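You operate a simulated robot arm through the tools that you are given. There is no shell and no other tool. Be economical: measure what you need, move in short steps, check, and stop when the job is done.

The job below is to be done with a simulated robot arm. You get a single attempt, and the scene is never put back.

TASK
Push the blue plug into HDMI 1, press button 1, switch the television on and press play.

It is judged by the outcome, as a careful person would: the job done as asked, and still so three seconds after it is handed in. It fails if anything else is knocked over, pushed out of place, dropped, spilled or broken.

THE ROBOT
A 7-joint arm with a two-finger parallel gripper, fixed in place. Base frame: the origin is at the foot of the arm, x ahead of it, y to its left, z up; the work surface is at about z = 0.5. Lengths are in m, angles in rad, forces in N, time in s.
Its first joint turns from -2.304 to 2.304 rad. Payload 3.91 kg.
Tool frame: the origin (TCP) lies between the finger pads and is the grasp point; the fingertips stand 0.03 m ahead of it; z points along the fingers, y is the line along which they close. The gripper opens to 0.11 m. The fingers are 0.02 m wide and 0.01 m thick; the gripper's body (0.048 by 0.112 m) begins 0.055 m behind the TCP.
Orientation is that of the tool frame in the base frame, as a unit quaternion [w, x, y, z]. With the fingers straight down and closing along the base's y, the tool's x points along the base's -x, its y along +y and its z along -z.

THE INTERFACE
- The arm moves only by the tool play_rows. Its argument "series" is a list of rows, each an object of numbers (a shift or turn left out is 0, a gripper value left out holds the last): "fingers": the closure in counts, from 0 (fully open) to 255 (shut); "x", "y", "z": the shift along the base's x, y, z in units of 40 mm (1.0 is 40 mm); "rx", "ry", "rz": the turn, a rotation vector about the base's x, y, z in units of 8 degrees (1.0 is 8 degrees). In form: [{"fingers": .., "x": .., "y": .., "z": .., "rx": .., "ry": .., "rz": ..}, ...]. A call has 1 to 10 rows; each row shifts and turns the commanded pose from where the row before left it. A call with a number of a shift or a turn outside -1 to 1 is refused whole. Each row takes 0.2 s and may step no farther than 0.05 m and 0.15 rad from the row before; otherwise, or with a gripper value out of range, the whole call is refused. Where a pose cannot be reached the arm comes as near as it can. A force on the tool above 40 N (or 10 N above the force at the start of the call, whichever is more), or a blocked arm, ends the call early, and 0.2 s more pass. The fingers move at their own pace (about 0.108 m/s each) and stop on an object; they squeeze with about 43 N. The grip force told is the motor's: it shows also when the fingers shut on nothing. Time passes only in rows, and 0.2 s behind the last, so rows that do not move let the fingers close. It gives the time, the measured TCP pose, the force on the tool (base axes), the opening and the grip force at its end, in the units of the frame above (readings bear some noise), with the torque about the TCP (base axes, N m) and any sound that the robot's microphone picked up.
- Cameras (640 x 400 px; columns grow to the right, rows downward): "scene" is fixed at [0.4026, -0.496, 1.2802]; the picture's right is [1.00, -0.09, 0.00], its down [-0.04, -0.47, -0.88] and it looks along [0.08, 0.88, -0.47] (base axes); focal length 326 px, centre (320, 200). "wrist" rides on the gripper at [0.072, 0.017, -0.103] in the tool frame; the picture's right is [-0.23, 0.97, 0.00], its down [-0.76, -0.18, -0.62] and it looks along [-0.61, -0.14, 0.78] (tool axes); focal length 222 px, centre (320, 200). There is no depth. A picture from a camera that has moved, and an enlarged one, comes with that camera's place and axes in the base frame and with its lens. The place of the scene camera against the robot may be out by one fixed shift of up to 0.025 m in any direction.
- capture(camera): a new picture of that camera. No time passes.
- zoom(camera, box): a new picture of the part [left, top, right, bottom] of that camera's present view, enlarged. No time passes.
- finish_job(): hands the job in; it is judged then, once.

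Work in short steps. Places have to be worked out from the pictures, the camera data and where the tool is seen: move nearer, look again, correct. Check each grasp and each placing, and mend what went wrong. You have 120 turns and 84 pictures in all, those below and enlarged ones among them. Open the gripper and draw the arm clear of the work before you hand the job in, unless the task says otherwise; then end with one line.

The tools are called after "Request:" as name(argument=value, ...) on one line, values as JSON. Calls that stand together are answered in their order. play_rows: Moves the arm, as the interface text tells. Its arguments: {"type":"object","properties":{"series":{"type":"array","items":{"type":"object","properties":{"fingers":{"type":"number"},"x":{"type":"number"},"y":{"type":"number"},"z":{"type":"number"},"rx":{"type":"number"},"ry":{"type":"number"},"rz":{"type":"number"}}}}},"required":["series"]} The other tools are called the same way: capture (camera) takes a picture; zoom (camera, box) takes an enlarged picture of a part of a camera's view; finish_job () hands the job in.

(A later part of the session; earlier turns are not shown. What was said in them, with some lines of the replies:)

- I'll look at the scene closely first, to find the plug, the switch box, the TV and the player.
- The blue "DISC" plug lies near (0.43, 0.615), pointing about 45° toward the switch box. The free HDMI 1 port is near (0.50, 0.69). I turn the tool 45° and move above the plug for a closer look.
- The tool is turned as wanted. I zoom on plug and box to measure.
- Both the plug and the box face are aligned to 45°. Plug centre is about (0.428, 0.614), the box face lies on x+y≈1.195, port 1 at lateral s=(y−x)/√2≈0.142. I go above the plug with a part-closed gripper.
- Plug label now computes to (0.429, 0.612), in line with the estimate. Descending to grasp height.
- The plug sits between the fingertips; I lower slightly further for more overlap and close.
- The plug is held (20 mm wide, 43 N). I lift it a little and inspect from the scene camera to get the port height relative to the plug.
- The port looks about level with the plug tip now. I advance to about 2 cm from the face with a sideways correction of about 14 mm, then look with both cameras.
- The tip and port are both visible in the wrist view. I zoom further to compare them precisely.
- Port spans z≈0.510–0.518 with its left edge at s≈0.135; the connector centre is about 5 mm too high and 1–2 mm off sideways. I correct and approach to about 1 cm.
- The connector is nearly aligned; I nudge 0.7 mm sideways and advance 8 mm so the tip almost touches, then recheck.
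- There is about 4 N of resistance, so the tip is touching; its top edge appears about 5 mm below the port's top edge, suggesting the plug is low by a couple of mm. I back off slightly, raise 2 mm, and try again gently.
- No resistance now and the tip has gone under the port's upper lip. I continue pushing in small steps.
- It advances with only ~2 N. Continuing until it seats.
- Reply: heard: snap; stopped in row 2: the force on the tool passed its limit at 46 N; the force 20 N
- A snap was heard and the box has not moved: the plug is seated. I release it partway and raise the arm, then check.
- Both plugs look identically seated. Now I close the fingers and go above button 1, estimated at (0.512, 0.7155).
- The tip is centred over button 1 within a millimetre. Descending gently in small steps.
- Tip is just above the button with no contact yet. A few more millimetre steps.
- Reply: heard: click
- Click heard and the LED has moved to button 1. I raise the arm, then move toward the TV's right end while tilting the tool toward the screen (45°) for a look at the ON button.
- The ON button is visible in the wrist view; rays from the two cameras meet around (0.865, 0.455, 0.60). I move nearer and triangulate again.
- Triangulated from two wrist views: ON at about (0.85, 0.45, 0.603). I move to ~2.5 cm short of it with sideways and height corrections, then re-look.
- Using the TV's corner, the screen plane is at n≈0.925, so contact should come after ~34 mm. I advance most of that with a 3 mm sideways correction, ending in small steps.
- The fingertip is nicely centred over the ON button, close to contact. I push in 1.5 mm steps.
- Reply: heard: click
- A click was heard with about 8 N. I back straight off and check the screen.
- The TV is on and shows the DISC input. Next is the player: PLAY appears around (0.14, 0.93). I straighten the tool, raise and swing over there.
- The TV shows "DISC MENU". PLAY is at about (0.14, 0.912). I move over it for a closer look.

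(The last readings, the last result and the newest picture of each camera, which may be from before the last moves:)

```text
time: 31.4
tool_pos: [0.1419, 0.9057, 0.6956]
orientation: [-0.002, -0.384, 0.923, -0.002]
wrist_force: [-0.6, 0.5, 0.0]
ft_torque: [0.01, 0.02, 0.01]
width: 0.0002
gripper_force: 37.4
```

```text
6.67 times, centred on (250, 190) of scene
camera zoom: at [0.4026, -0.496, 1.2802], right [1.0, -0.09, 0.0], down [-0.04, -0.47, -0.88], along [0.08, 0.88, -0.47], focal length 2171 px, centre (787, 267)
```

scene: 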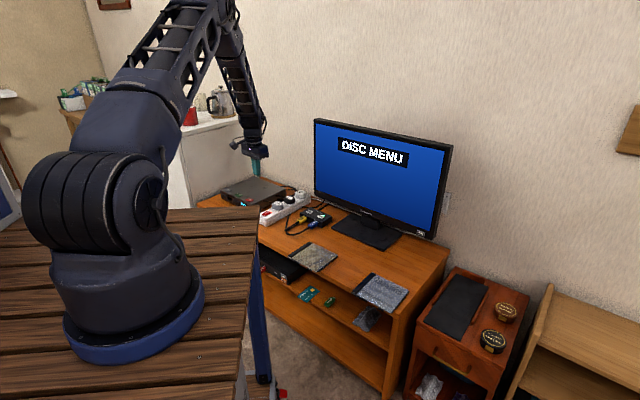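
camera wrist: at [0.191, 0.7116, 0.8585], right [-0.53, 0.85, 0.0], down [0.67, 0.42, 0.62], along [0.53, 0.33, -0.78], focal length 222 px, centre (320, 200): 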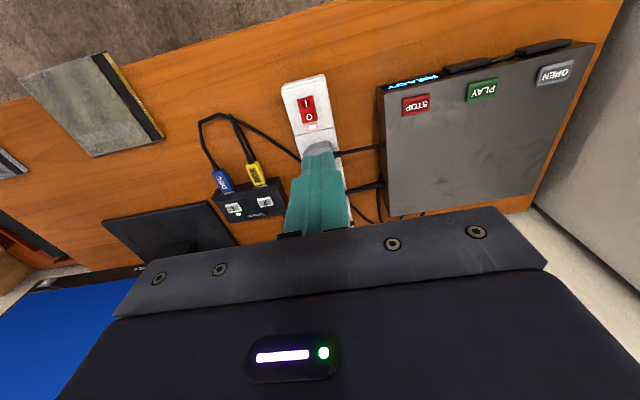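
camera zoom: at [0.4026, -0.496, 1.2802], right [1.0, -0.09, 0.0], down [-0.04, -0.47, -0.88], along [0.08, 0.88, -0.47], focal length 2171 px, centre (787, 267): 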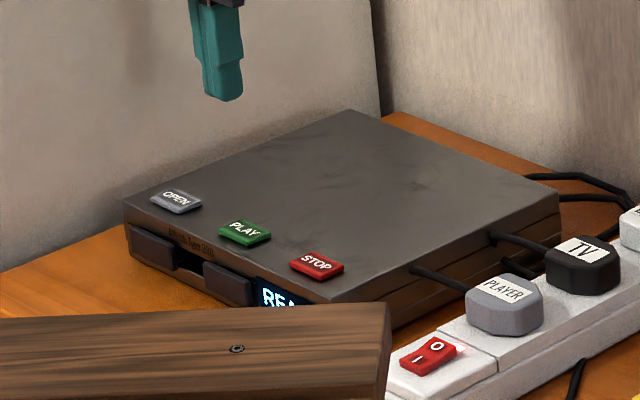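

PLAY triangulates to (0.1385, 0.918, 0.555). I shift over it and descend to about 15 mm above.

Request:
play_rows(series=[{"x": -0.085, "y": 0.3, "z": -0.7}, {"z": -0.9}, {"z": -0.75}, {}])

Request:
zoom(camera="wrist", box=[220, 70, 420, 220])

Request:
zoom(camera="scene", box=[210, 170, 274, 218])

```text
time: 32.4
tool_pos: [0.1371, 0.9169, 0.6002]
orientation: [-0.002, -0.384, 0.923, -0.001]
wrist_force: [0.3, -0.3, 0.9]
ft_torque: [0.0, 0.03, -0.03]
width: 0.0
gripper_force: 37.7
```

```text
2.67 times, centred on (320, 145) of wrist
camera zoom: at [0.0738, 0.8784, 0.7044], right [-0.53, 0.85, 0.0], down [0.67, 0.42, 0.62], along [0.53, 0.33, -0.78], focal length 592 px, centre (320, 347)
```

zoom: 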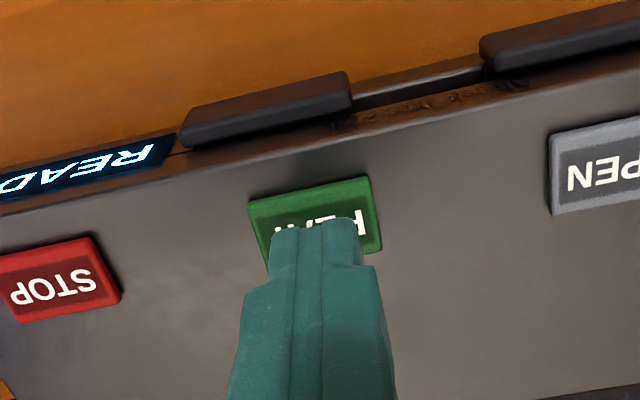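

```text
8.33 times, centred on (242, 194) of scene
camera zoom: at [0.4026, -0.496, 1.2802], right [1.0, -0.09, 0.0], down [-0.04, -0.47, -0.88], along [0.08, 0.88, -0.47], focal length 2714 px, centre (970, 250)
```

zoom: 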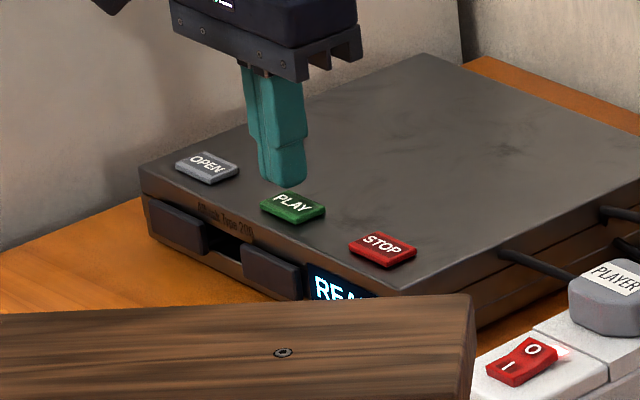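

Aligned within about 1 mm. Descending gently to press.

Request:
play_rows(series=[{"x": 0.02, "z": -0.25}, {"z": -0.05}, {"z": -0.03}, {"z": -0.03}, {"z": -0.03}, {}])

Request:
zoom(camera="scene", box=[210, 170, 274, 218])

```text
time: 33.8
tool_pos: [0.1379, 0.917, 0.5849]
orientation: [-0.002, -0.383, 0.924, -0.001]
wrist_force: [1.0, 1.1, 0.4]
ft_torque: [0.03, -0.01, 0.02]
width: 0.0
gripper_force: 38.2
heard: click
```

```text
8.33 times, centred on (242, 194) of scene
camera zoom: at [0.4026, -0.496, 1.2802], right [1.0, -0.09, 0.0], down [-0.04, -0.47, -0.88], along [0.08, 0.88, -0.47], focal length 2714 px, centre (970, 250)
```

zoom: 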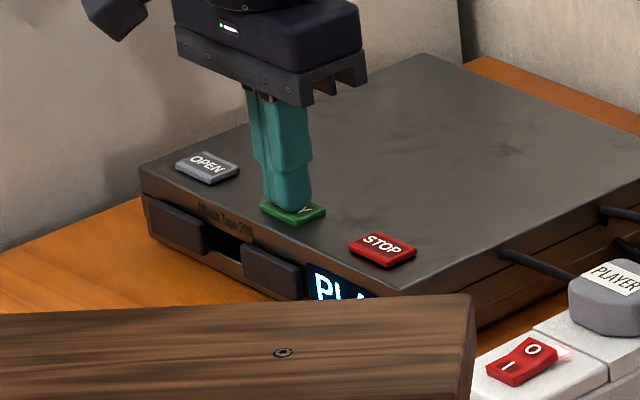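

A click, and the display changed to "PLA…". I raise the arm clear, open the gripper, and check the final state.

Request:
play_rows(series=[{"z": 0.4}, {"z": 0.9}, {"z": 0.9}, {"z": 0.9}, {"z": 0.9, "x": 0.3, "y": -0.6, "fingers": 0}, {"z": 0.5, "x": 0.5, "y": -0.8}, {"x": 0.5, "y": -0.8}, {"x": 0.5, "y": -0.8}, {}, {}])

Request:
capture(camera="scene")

Request:
zoom(camera="scene", box=[200, 160, 360, 260])

Request:
capture(camera="wrist")

```text
time: 36.0
tool_pos: [0.2094, 0.7997, 0.7643]
orientation: [-0.002, -0.383, 0.924, -0.001]
wrist_force: [-0.9, 0.5, 0.0]
ft_torque: [0.02, 0.02, 0.02]
width: 0.1101
gripper_force: 0.0
```

```text
36 pictures are left
```

scene: 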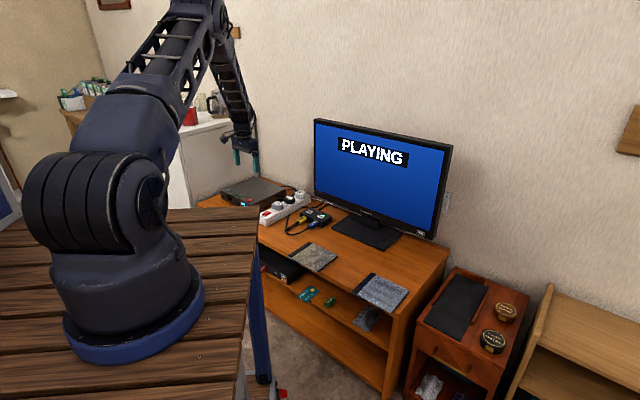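

```text
4.00 times, centred on (280, 210) of scene
camera zoom: at [0.4026, -0.496, 1.2802], right [1.0, -0.09, 0.0], down [-0.04, -0.47, -0.88], along [0.08, 0.88, -0.47], focal length 1303 px, centre (480, 160)
```

zoom: 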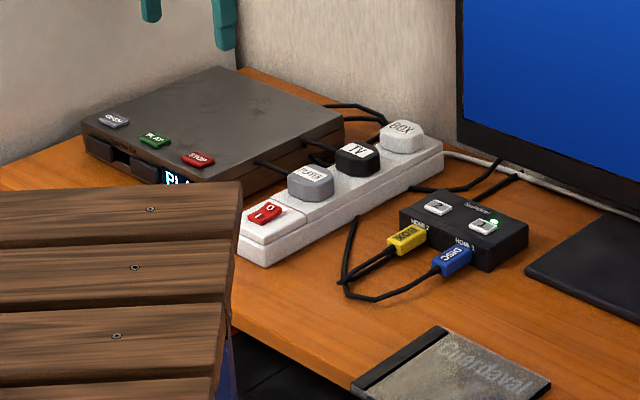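

```text
34 pictures are left
camera wrist: at [0.1471, 0.7605, 0.8683], right [-0.53, 0.85, 0.0], down [0.67, 0.42, 0.62], along [0.53, 0.33, -0.78], focal length 222 px, centre (320, 200)
```

wrist: 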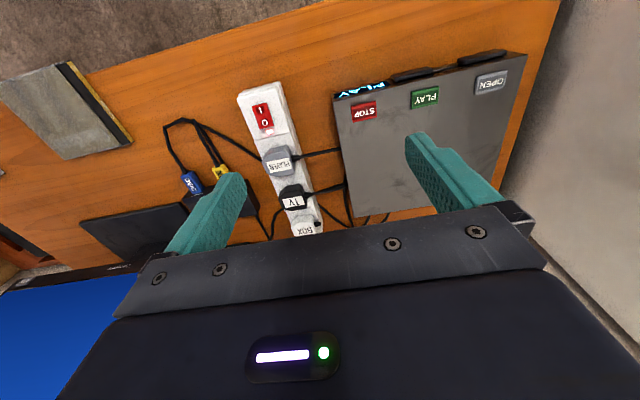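

The TV shows "PLAYING", the plug is seated, LED 1 is lit and nothing else has moved. The gripper is open and the arm is clear, so I hand it in.

Request:
finish_job()

```text
The job is handed in.
```

The blue plug is in HDMI 1, button 1 is selected, the TV is on, and the player is running: the screen shows "PLAYING".
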